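You operate a simulated robot arm through the tools that you are given. There is no shell and no other tool. Be economical: measure what you need, move in short steps, check, and stop when the job is done.

Carry out the task below with a simulated robot arm. There is one attempt and no reset: what you move stays moved.

TASK
Put the carton marked "Salts" from the laundry counter top on the yellow coaster and the carton labelled "Wipes" in the teal bowl.

It is judged by the outcome, as a careful person would: the job done as asked, and still so three seconds after it is handed in. It fails if anything else is knocked over, pushed out of place, dropped, spilled or broken.

THE ROBOT
A 7-joint arm with a two-finger parallel gripper, fixed in place. Base frame: the origin is at the foot of the arm, x ahead of it, y to its left, z up; the work surface is at about z = 0.9. Lengths are in m, angles in rad, forces in N, time in s.
With the tool pointing down near the work surface it reaches from about 0.3 to 0.68 m from the base axis. Its first joint turns from -1.152 to 1.152 rad. Payload 1.57 kg.
Tool frame: the origin (TCP) lies between the finger pads and is the grasp point; the fingertips stand 0.03 m ahead of it; z points along the fingers, y is the line along which they close. The gripper opens to 0.11 m. The fingers are 0.024 m wide and 0.012 m thick; the gripper's body (0.048 by 0.112 m) begins 0.078 m behind the TCP.
Orientation is that of the tool frame in the base frame, as a unit quaternion [w, x, y, z]. With the fingers straight down and closing along the base's y, the tool's x points along the base's -x, its y along +y and its z along -z.

THE INTERFACE
- The arm moves only by the tool apply_moves. Its argument "steps" is text: rows parted by semicolons, each of 7 numbers parted by spaces: the shift along the base's x, y, z in mm, then the turn, a rotation vector about the base's x, y, z in rad, then the finger opening in mm, from 0 to 110. In form: x y z wx wy wz hand; .... A call has 1 to 20 rows; each row shifts and turns the commanded pose from where the row before left it. A row lasts 0.2 s, in which the tool goes at most 0.05 m and 0.15 rad; a call with a longer step from one row to the next is refused whole, and so is a gripper value outside its range. A pose out of reach is approached as far as the arm can. The call stops where the force on the tool passes 40 N (or 10 N more than at its start, if that is more) or the arm is blocked; 0.2 s more then pass. The fingers move at their own pace (about 0.108 m/s each) and stop on an object; they squeeze with about 43 N. The grip force told is the motor's: it shows also when the fingers shut on nothing. Time passes only in rows, and 0.2 s behind the last, so rows that do not move let the fingers close. It gives the time, the measured TCP pose, the force on the tool (base axes), the opening and the grip force at its end, in the units of the frame above (readings bear some noise).
- Cameras (640 x 400 px; columns grow to the right, rows downward): "scene" is fixed at [0.1754, -0.3955, 1.4223]; the picture's right is [0.71, -0.70, 0.00], its down [-0.29, -0.29, -0.91] and it looks along [0.64, 0.65, -0.41] (base axes); focal length 320 px, centre (320, 200). "wrist" rides on the gripper at [-0.036, 0, -0.08] in the tool frame; the picture's right is [0.00, -1.00, 0.00], its down [0.97, 0.00, -0.24] and it looks along [0.24, 0.00, 0.97] (tool axes); focal length 218 px, centre (320, 200).
- get_image(camera): a new picture of that camera. No time passes.
- point_at(camera, pixels): for up to 12 pixels [column, row] of the newest picture of that camera ("zoom" is the newest enlarged one), the place [x, y, z] in the base frame of the surface seen there, good to about 0.003 m. No time passes.
- close_up(camera, box): a new picture of the part [left, top, right, bottom] of that camera's present view, enlarged. No time passes.
- hand_in(): hands the job in; it is judged then, once.

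Work in short steps. Measure before you move; look again where a grasp or a placing could have gone wrong, and mend it. You have 60 turns and 26 pictures in all, the two below and enlarged ones among them. Open the gripper and draw the arm clear of the work before you hand the job in, unless the task says otherwise; then end with one line.

The tools are called after ">>>" by a JSON object that holds its "name" and its "arguments". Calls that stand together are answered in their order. apply_moves: Moves the arm, as the interface text tells. Its arguments: {"type":"object","properties":{"steps":{"type":"string"}},"required":["steps"]} The other tools are called the same way: get_image (camera) takes a picture; point_at (camera, pixels) gives the place of the surface under pixels of a picture; close_up (camera, box) takes an enlarged picture of a part of a camera's view; hand_in () hands the job in.

At the start:

```text
t: 0.0
position: [0.4262, 0.0239, 1.2706]
ee_rot: [-0.001, 0.001, 1.0, 0.0]
wrist_force: [-0.1, -0.6, 0.6]
gripper_width: 0.1098
finger_force: 0.0
```

scene: 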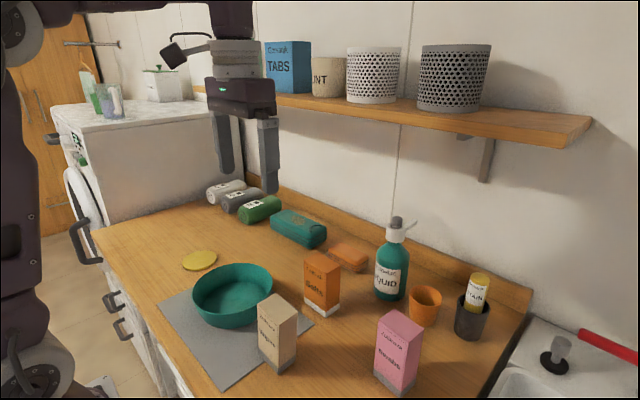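
wrist: 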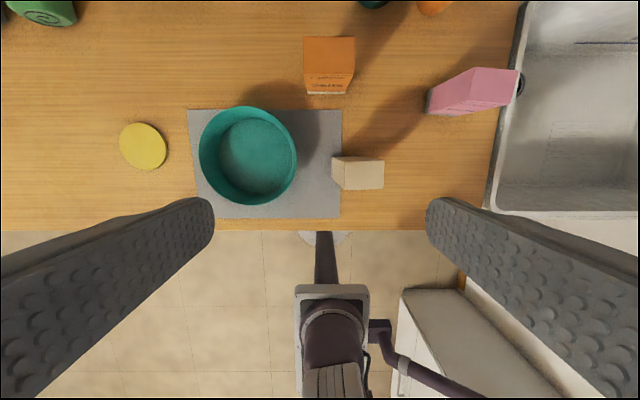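

The scene shows three cartons: orange (322,283), beige (277,333), pink (397,352). I enlarge to read the labels.

>>> {"name": "close_up", "arguments": {"camera": "scene", "box": [240, 240, 440, 400]}}

>>> {"name": "point_at", "arguments": {"camera": "wrist", "pixels": [[143, 146], [248, 155], [332, 160], [384, 162], [383, 188], [343, 188], [305, 38], [355, 38], [352, 72], [306, 72], [230, 108], [297, 155]]}}

>>> {"name": "point_at", "arguments": {"camera": "scene", "pixels": [[200, 260], [306, 252], [320, 264], [340, 262], [325, 250], [259, 297], [275, 312], [297, 310], [282, 296], [232, 305], [305, 300], [265, 350]]}}

```text
2.50 times, centred on (340, 320) of scene
```

zoom: 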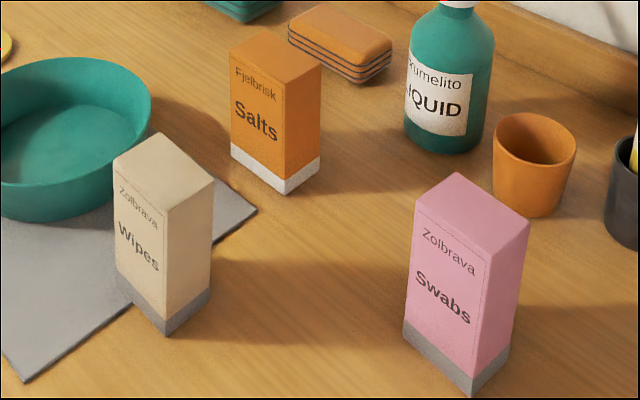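

```text
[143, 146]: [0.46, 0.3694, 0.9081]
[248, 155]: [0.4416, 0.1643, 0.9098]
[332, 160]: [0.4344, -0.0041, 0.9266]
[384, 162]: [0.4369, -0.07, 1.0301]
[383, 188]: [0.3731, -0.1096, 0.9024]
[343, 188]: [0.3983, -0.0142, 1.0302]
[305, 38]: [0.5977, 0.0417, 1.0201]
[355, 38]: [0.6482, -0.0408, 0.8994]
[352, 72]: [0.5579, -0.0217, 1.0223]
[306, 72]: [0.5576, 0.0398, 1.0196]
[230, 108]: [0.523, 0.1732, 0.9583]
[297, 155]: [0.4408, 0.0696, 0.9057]
```

```text
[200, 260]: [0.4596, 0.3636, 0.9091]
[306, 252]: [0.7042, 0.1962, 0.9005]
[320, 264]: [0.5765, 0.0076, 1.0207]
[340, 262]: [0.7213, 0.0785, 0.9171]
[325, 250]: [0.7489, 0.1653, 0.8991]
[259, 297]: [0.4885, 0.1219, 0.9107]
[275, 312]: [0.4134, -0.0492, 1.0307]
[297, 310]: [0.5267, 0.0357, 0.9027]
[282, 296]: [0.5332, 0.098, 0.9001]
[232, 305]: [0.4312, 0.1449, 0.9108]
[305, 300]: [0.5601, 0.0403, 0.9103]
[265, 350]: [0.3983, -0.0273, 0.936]
```

Salts is the orange carton and Wipes the beige one. I measure their top faces, the bowl and the coaster precisely.

>>> {"name": "point_at", "arguments": {"camera": "zoom", "pixels": [[233, 65], [265, 37], [318, 67], [287, 94], [116, 160], [158, 135], [211, 179], [168, 205], [290, 188], [234, 150], [170, 330], [130, 290]]}}

>>> {"name": "point_at", "arguments": {"camera": "wrist", "pixels": [[120, 146], [166, 146], [143, 123], [143, 169], [201, 155], [296, 155], [248, 107], [248, 204], [220, 155], [275, 155], [248, 130], [248, 180]]}}

```text
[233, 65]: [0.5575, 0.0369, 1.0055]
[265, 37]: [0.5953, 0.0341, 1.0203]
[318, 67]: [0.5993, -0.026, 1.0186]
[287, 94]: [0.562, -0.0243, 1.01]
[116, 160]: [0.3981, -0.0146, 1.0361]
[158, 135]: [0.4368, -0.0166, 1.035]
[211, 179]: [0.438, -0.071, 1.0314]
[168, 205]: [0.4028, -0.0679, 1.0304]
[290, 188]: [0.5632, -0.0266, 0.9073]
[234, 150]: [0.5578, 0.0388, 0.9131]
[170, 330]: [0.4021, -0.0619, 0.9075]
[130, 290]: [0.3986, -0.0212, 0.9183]
```

```text
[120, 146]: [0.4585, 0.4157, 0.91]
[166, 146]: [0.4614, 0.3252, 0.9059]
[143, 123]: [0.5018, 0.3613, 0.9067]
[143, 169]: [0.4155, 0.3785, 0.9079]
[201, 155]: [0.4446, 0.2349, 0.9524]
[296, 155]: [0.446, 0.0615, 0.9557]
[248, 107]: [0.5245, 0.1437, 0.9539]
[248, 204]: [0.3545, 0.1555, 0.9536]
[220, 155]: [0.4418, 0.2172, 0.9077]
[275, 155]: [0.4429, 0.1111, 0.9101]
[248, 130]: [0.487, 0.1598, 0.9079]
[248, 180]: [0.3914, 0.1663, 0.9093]
```

Salts top centre is about (0.578, 0.006, 1.02), coaster (0.459, 0.370, 0.908), bowl (0.441, 0.151). I check the shelf's location before moving.

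>>> {"name": "point_at", "arguments": {"camera": "scene", "pixels": [[540, 140], [400, 115], [290, 98], [220, 92], [390, 220], [150, 100], [260, 210]]}}

>>> {"name": "apply_moves", "arguments": {"steps": "30 -4 0 0 0 0.07 110; 40 -5 -20 0 0 0 110; 40 -5 -30 0 0 0 110; 41 -4 -25 0 0 0 110; 0 0 -40 0 0 0 110; 0 0 -40 0 0 0 110"}}

```text
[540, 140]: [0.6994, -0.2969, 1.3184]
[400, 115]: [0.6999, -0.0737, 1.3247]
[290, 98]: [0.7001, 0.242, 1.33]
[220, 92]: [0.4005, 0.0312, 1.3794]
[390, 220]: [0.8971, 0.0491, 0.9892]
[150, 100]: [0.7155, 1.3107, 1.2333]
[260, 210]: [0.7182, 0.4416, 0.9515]
```

```text
refused: row 3 steps farther than a row can; nothing moved
```

The shelf edge is at x=0.70, z≈1.32, so there is room. I resend with shorter steps.

>>> {"name": "apply_moves", "arguments": {"steps": "25 -3 -20 0 0 0.07 110; 25 -3 -20 0 0 0 110; 25 -3 -20 0 0 0 110; 25 -3 -25 0 0 0 110; 25 -3 -25 0 0 0 110; 27 -3 -25 0 0 0 110; 0 0 -20 0 0 0 110"}}

>>> {"name": "get_image", "arguments": {"camera": "wrist"}}

```text
t: 1.6
position: [0.5769, 0.0044, 1.1147]
ee_rot: [0.001, -0.035, 0.999, 0.0]
wrist_force: [-0.8, -0.5, -0.7]
gripper_width: 0.1102
finger_force: 0.0
```

```text
22 pictures are left
```

wrist: 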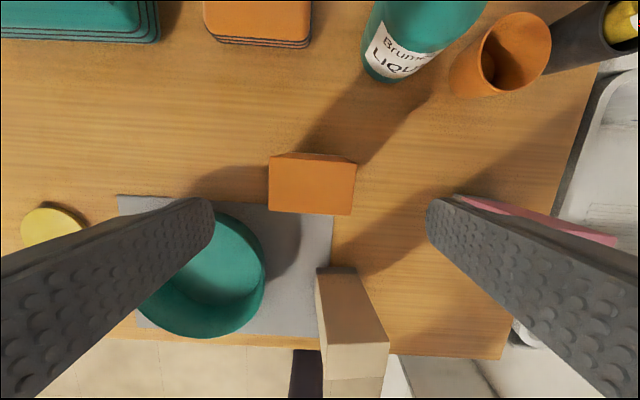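

The carton looks slightly turned relative to the gripper; I measure its top corners.

>>> {"name": "point_at", "arguments": {"camera": "wrist", "pixels": [[273, 162], [351, 167], [348, 210], [273, 207], [311, 187], [273, 185], [350, 190]]}}

```text
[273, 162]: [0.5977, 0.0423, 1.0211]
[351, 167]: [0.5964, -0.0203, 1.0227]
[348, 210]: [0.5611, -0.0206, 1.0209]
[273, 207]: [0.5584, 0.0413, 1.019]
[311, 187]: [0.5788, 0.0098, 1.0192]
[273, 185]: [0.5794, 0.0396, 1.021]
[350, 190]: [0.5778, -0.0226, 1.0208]
```

Carton yaw is about zero with centre (0.578, 0.009), so I undo the turn, shift and descend to z≈0.985, then close.

>>> {"name": "apply_moves", "arguments": {"steps": "1 5 0 0 0 -0.07 110; 0 0 -35 0 0 0 110; 0 0 -35 0 0 0 110; 0 0 -35 0 0 0 110; 0 0 -25 0 0 0 110; 0 0 0 0 0 0 45; 0 0 0 0 0 0 45; 0 0 0 0 0 0 45"}}

```text
t: 3.4
position: [0.5793, 0.0106, 0.9835]
ee_rot: [0.0, 0.0, 1.0, 0.0]
wrist_force: [-0.1, 0.2, -1.1]
gripper_width: 0.0696
finger_force: 42.5
```

Gripped at 69.6 mm with 42.5 N. I lift straight up.

>>> {"name": "apply_moves", "arguments": {"steps": "0 0 15 0 0 0 45; 0 0 25 0 0 0 45; 0 0 35 0 0 0 45; 0 0 35 0 0 0 45; 0 0 30 0 0 0 45; 0 0 0 0 0 0 45"}}

>>> {"name": "get_image", "arguments": {"camera": "scene"}}

```text
t: 4.8
position: [0.5813, 0.0111, 1.1244]
ee_rot: [0.0, 0.0, 1.0, 0.0]
wrist_force: [0.1, -0.5, -2.3]
gripper_width: 0.0697
finger_force: 42.9
```

```text
21 pictures are left
```

scene: 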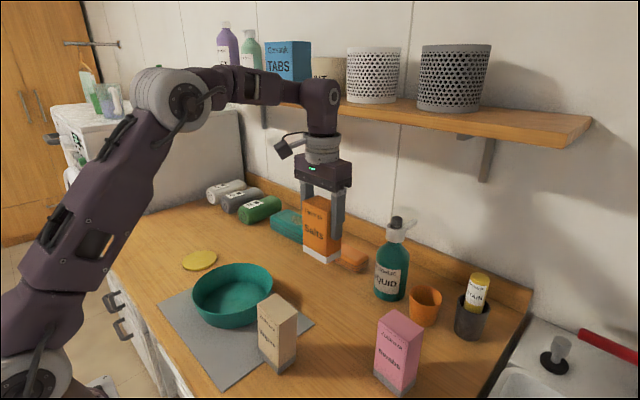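

The carton hangs upright and clear. I carry it over the coaster centre (0.459, 0.370).

>>> {"name": "apply_moves", "arguments": {"steps": "-6 18 0 0 0 0 45; -12 36 0 0 0 0 45; -13 38 0 0 0 0 45; -13 38 0 0 0 0 45; -13 38 0 0 0 0 45; -13 38 0 0 0 0 45; -13 38 0 0 0 0 45; -13 38 0 0 0 0 45; -13 38 0 0 0 0 45; -8 24 0 0 0 0 45; -4 15 0 0 0 0 45; 0 0 0 0 0 0 45"}}

>>> {"name": "get_image", "arguments": {"camera": "wrist"}}

```text
t: 7.4
position: [0.4569, 0.3683, 1.1266]
ee_rot: [0.0, 0.0, 1.0, 0.0]
wrist_force: [-0.5, 0.1, -1.6]
gripper_width: 0.0697
finger_force: 43.2
```

```text
20 pictures are left
```

wrist: 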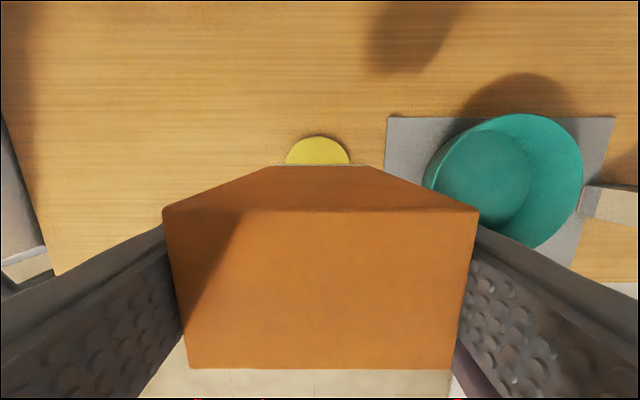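

The coaster peeks out behind the carton at (317,150). I check coaster edge and carton top.

>>> {"name": "point_at", "arguments": {"camera": "wrist", "pixels": [[318, 139], [290, 158], [345, 158], [318, 174], [168, 220], [472, 220], [318, 215], [318, 362]]}}

```text
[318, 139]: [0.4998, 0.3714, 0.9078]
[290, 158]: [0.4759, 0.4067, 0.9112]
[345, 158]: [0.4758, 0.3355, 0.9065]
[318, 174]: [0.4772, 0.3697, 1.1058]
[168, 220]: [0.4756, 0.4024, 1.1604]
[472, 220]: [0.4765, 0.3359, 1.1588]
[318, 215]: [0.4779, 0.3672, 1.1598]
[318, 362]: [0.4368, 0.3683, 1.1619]
```

Centres agree to 2 mm. Carton bottom should be near 1.043, so about 135 mm of descent; I go 126 mm first, then small steps.

>>> {"name": "apply_moves", "arguments": {"steps": "2 1 -25 0 0 0 45; 0 0 -35 0 0 0 45; 0 0 -35 0 0 0 45; 0 0 -22 0 0 0 45; 0 0 -9 0 0 0 45; 0 0 -4 0 0 0 45; 0 0 0 0 0 0 45"}}

>>> {"name": "close_up", "arguments": {"camera": "scene", "box": [140, 180, 260, 280]}}

```text
t: 9.0
position: [0.4596, 0.3685, 0.9953]
ee_rot: [0.001, 0.0, 1.0, 0.001]
wrist_force: [-0.1, 0.1, -2.3]
gripper_width: 0.0697
finger_force: 43.4
```

```text
4.00 times, centred on (200, 230) of scene
```

zoom: 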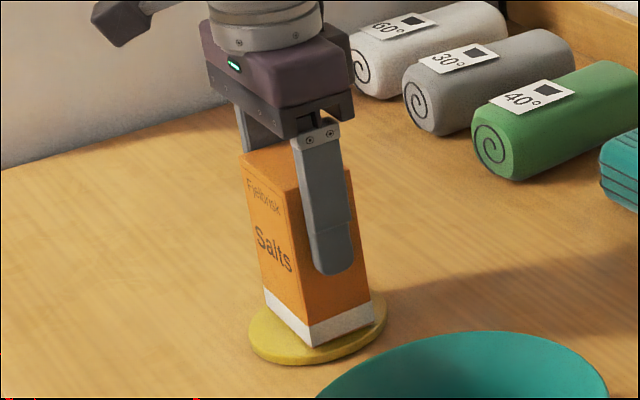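

Centred over the coaster, a few mm above it. I step down in 2 mm steps until contact.

>>> {"name": "apply_moves", "arguments": {"steps": "0 0 -2 0 0 0 45; 0 0 -2 0 0 0 45; 0 0 0 0 0 0 45"}}

```text
t: 9.8
position: [0.461, 0.3689, 0.9931]
ee_rot: [0.002, 0.0, 1.0, 0.0]
wrist_force: [-4.0, -4.7, 31.8]
gripper_width: 0.0696
finger_force: 42.9
```

Contact at 32 N upward. I ease up 1 mm, open, and rise straight up.

>>> {"name": "apply_moves", "arguments": {"steps": "0 0 1 0 0 0 45; 0 0 0 0 0 0 76; 0 0 0 0 0 0 110; 0 0 0 0 0 0 110; 0 0 25 0 0 0 110; 0 0 35 0 0 0 110; 0 0 40 0 0 0 110; 0 0 40 0 0 0 110; 0 0 20 0 0 0 110"}}

>>> {"name": "close_up", "arguments": {"camera": "scene", "box": [140, 180, 260, 280]}}

```text
t: 11.8
position: [0.4592, 0.3687, 1.1528]
ee_rot: [0.0, 0.001, 1.0, 0.0]
wrist_force: [-0.6, 0.2, 0.7]
gripper_width: 0.1097
finger_force: 0.0
```

```text
4.00 times, centred on (200, 230) of scene
```

zoom: 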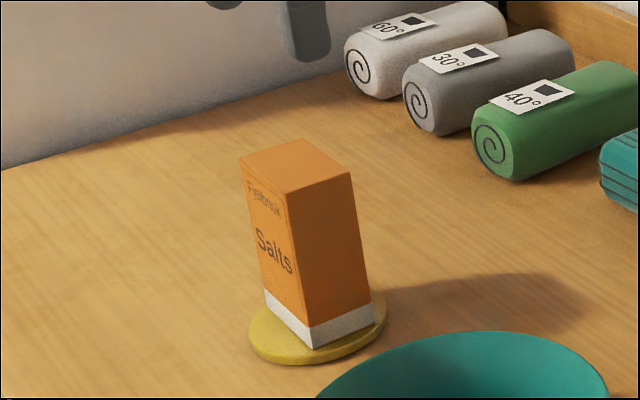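

Salts stands on the coaster. Now I go above Wipes near (0.418, -0.043).

>>> {"name": "apply_moves", "arguments": {"steps": "-4 -38 0 0 0 0 110; -4 -38 0 0 0 0 110; -4 -38 0 0 0 0 110; -4 -38 0 0 0 0 110; -4 -38 0 0 0 0 110; -4 -38 0 0 0 0 110; -4 -38 0 0 0 0 110; -4 -38 0 0 0 0 110; -4 -38 0 0 0 0 110; -4 -38 0 0 0 0 110; -1 -32 0 0 0 0 110; 0 0 0 0 0 0 110"}}

>>> {"name": "get_image", "arguments": {"camera": "wrist"}}

```text
t: 14.4
position: [0.4188, -0.0428, 1.1517]
ee_rot: [0.0, 0.0, 1.0, 0.001]
wrist_force: [-0.7, -0.5, -0.5]
gripper_width: 0.11
finger_force: 0.0
```

```text
17 pictures are left
```

wrist: 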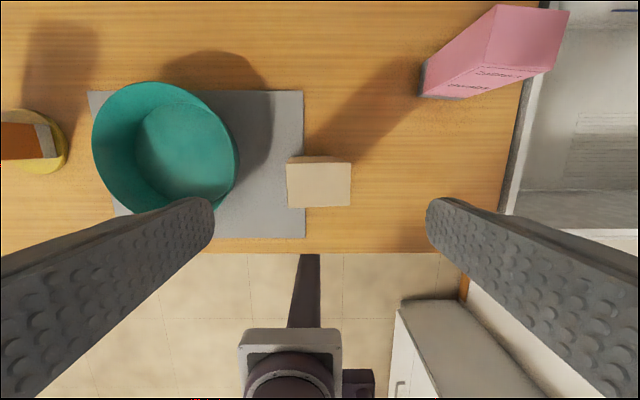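

I measure the Wipes top face and the nearest parts of the pink carton and bowl.

>>> {"name": "point_at", "arguments": {"camera": "wrist", "pixels": [[290, 166], [347, 164], [346, 203], [291, 205], [319, 185], [426, 95], [500, 68], [237, 160], [140, 150], [222, 150], [180, 110], [180, 190]]}}

```text
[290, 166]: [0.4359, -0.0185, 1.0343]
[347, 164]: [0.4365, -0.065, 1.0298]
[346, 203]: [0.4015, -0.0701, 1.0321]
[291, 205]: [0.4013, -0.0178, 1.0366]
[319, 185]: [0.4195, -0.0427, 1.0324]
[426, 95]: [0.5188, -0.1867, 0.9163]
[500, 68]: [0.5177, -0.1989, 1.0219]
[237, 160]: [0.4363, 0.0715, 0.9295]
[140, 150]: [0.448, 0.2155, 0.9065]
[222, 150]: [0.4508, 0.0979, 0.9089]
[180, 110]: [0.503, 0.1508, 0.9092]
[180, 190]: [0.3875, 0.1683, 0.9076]
```

Centred well. I descend to z≈1.0 and close.

>>> {"name": "apply_moves", "arguments": {"steps": "0 0 -35 0 0 0 110; 0 0 -35 0 0 0 110; 0 0 -40 0 0 0 110; 0 0 -41 0 0 0 110; 0 0 0 0 0 0 40; 0 0 0 0 0 0 40; 0 0 0 0 0 0 40; 0 0 0 0 0 0 40"}}

```text
t: 16.2
position: [0.419, -0.0409, 1.0016]
ee_rot: [0.0, 0.0, 1.0, 0.0]
wrist_force: [-0.1, -0.9, 0.1]
gripper_width: 0.0591
finger_force: 43.4
```

Gripped at 59 mm. I lift and carry it over the bowl centre (0.440, 0.149).

>>> {"name": "apply_moves", "arguments": {"steps": "0 0 15 0 0 0 40; 0 0 30 0 0 0 40; 0 0 35 0 0 0 40; 0 0 30 0 0 0 40; 2 18 0 0 0 0 40; 4 36 0 0 0 0 40; 4 36 0 0 0 0 40; 4 36 0 0 0 0 40; 4 36 0 0 0 0 40; 3 28 0 0 0 0 40; 0 0 0 0 0 0 40"}}

>>> {"name": "get_image", "arguments": {"camera": "wrist"}}

>>> {"name": "get_image", "arguments": {"camera": "scene"}}

```text
t: 18.6
position: [0.4379, 0.1486, 1.1106]
ee_rot: [0.0, 0.0, 1.0, 0.0]
wrist_force: [0.4, -0.6, -1.3]
gripper_width: 0.0592
finger_force: 43.0
```

```text
16 pictures are left
```

wrist: 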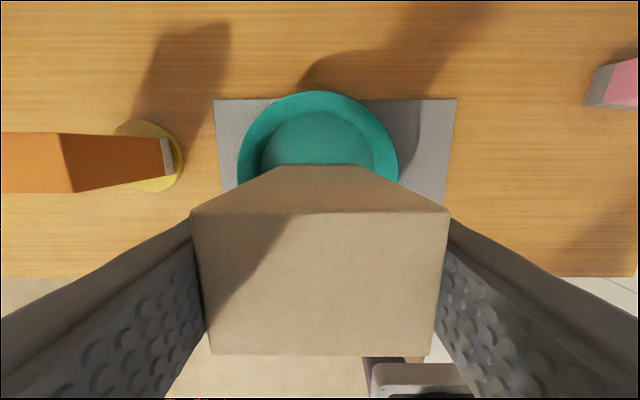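

```text
15 pictures are left
```

scene: 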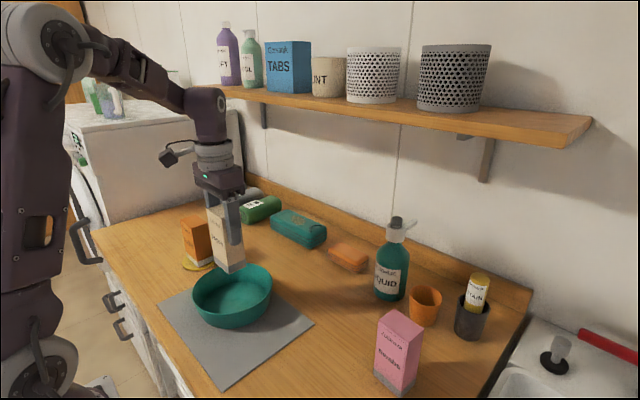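

Aligned with the bowl. I descend 96 mm, then creep to contact.

>>> {"name": "apply_moves", "arguments": {"steps": "1 0 -30 0 0 0 40; 0 0 -35 0 0 0 40; 0 0 -20 0 0 0 40; 0 0 -10 0 0 0 40; 0 0 -2 0 0 0 40; 0 0 0 0 0 0 40"}}

>>> {"name": "apply_moves", "arguments": {"steps": "0 0 -2 0 0 0 40; 0 0 0 0 0 0 40"}}

```text
t: 20.0
position: [0.4416, 0.1474, 1.0134]
ee_rot: [-0.001, 0.0, 1.0, 0.0]
wrist_force: [0.1, -0.1, -1.0]
gripper_width: 0.0592
finger_force: 43.2
```

```text
t: 20.6
position: [0.4409, 0.1476, 1.0118]
ee_rot: [0.0, 0.0, 1.0, 0.001]
wrist_force: [0.2, -0.1, 0.4]
gripper_width: 0.0593
finger_force: 43.2
```

No contact yet; 2 mm steps more.

>>> {"name": "apply_moves", "arguments": {"steps": "0 0 -2 0 0 0 40; 0 0 0 0 0 0 40"}}

>>> {"name": "apply_moves", "arguments": {"steps": "0 0 -1 0 0 0 40; 0 0 0 0 0 0 40"}}

```text
t: 21.2
position: [0.4399, 0.1476, 1.0107]
ee_rot: [-0.001, 0.0, 1.0, 0.0]
wrist_force: [-0.2, 0.2, -1.1]
gripper_width: 0.0591
finger_force: 42.4
```

```text
t: 21.8
position: [0.441, 0.147, 1.0085]
ee_rot: [0.0, 0.0, 1.0, 0.0]
wrist_force: [-0.4, 0.6, -0.9]
gripper_width: 0.0595
finger_force: 43.2
```

>>> {"name": "apply_moves", "arguments": {"steps": "0 0 -1 0 0 0 40; 0 0 0 0 0 0 40"}}

>>> {"name": "apply_moves", "arguments": {"steps": "0 0 -1 0 0 0 40; 0 0 0 0 0 0 40"}}

>>> {"name": "close_up", "arguments": {"camera": "scene", "box": [170, 200, 290, 340]}}

```text
t: 22.4
position: [0.4412, 0.1485, 1.0089]
ee_rot: [0.0, 0.0, 1.0, 0.0]
wrist_force: [0.6, 0.1, -0.7]
gripper_width: 0.0591
finger_force: 42.7
```

```text
t: 23.0
position: [0.44, 0.1469, 1.0074]
ee_rot: [0.0, 0.0, 1.0, -0.001]
wrist_force: [-0.7, 0.0, -0.8]
gripper_width: 0.0595
finger_force: 43.0
```

```text
2.86 times, centred on (230, 270) of scene
```

zoom: 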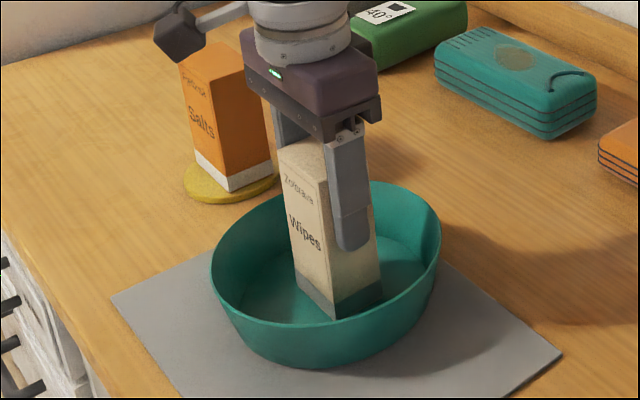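

>>> {"name": "apply_moves", "arguments": {"steps": "0 0 -1 0 0 0 40; 0 0 0 0 0 0 40"}}

>>> {"name": "apply_moves", "arguments": {"steps": "0 0 -1 0 0 0 40; 0 0 0 0 0 0 40"}}

```text
t: 23.6
position: [0.4403, 0.1487, 1.0059]
ee_rot: [0.001, -0.001, 1.0, 0.0]
wrist_force: [0.2, -1.1, -1.1]
gripper_width: 0.0593
finger_force: 43.0
```

```text
t: 24.2
position: [0.4406, 0.1474, 1.0065]
ee_rot: [0.001, 0.0, 1.0, 0.0]
wrist_force: [-1.5, -0.7, 17.9]
gripper_width: 0.0593
finger_force: 43.3
```

Contact at 18 N. I open and rise straight up.

>>> {"name": "apply_moves", "arguments": {"steps": "0 0 0 0 0 0 66; 0 0 0 0 0 0 100; 0 0 0 0 0 0 100; 0 0 25 0 0 0 100; 0 0 35 0 0 0 100; 0 0 40 0 0 0 100; 0 0 40 0 0 0 100; 0 0 40 0 0 0 100; 0 0 40 0 0 0 100; 0 0 0 0 0 0 100"}}

>>> {"name": "close_up", "arguments": {"camera": "scene", "box": [170, 200, 290, 340]}}

>>> {"name": "get_image", "arguments": {"camera": "scene"}}

```text
t: 26.4
position: [0.4397, 0.1472, 1.2263]
ee_rot: [0.0, 0.0, 1.0, 0.0]
wrist_force: [-0.3, -0.4, 0.2]
gripper_width: 0.0999
finger_force: 0.1
```

```text
2.86 times, centred on (230, 270) of scene
```

zoom: 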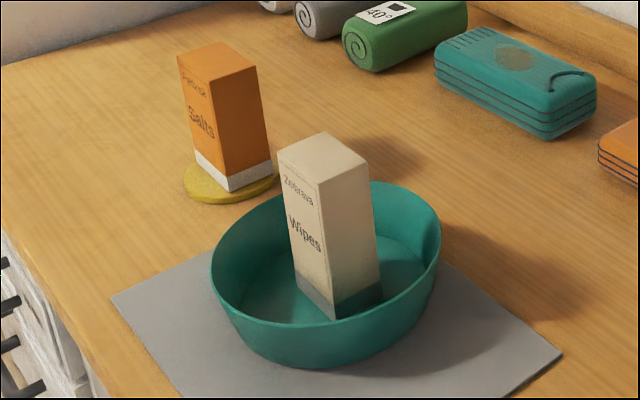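

```text
12 pictures are left
```

scene: 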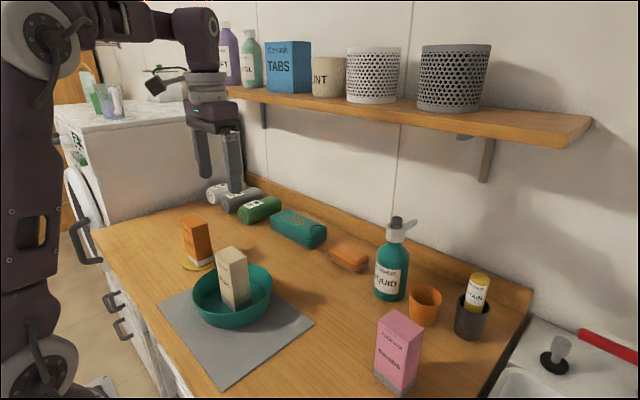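

Salts stands on the yellow coaster, Wipes stands in the teal bowl, nothing else has moved, and the gripper is open and clear.

>>> {"name": "hand_in", "arguments": {}}

```text
The job is handed in.
```

The Salts carton is standing on the yellow coaster and the Wipes carton is standing in the teal bowl; nothing else looked disturbed in the last picture, and I've handed the job in.
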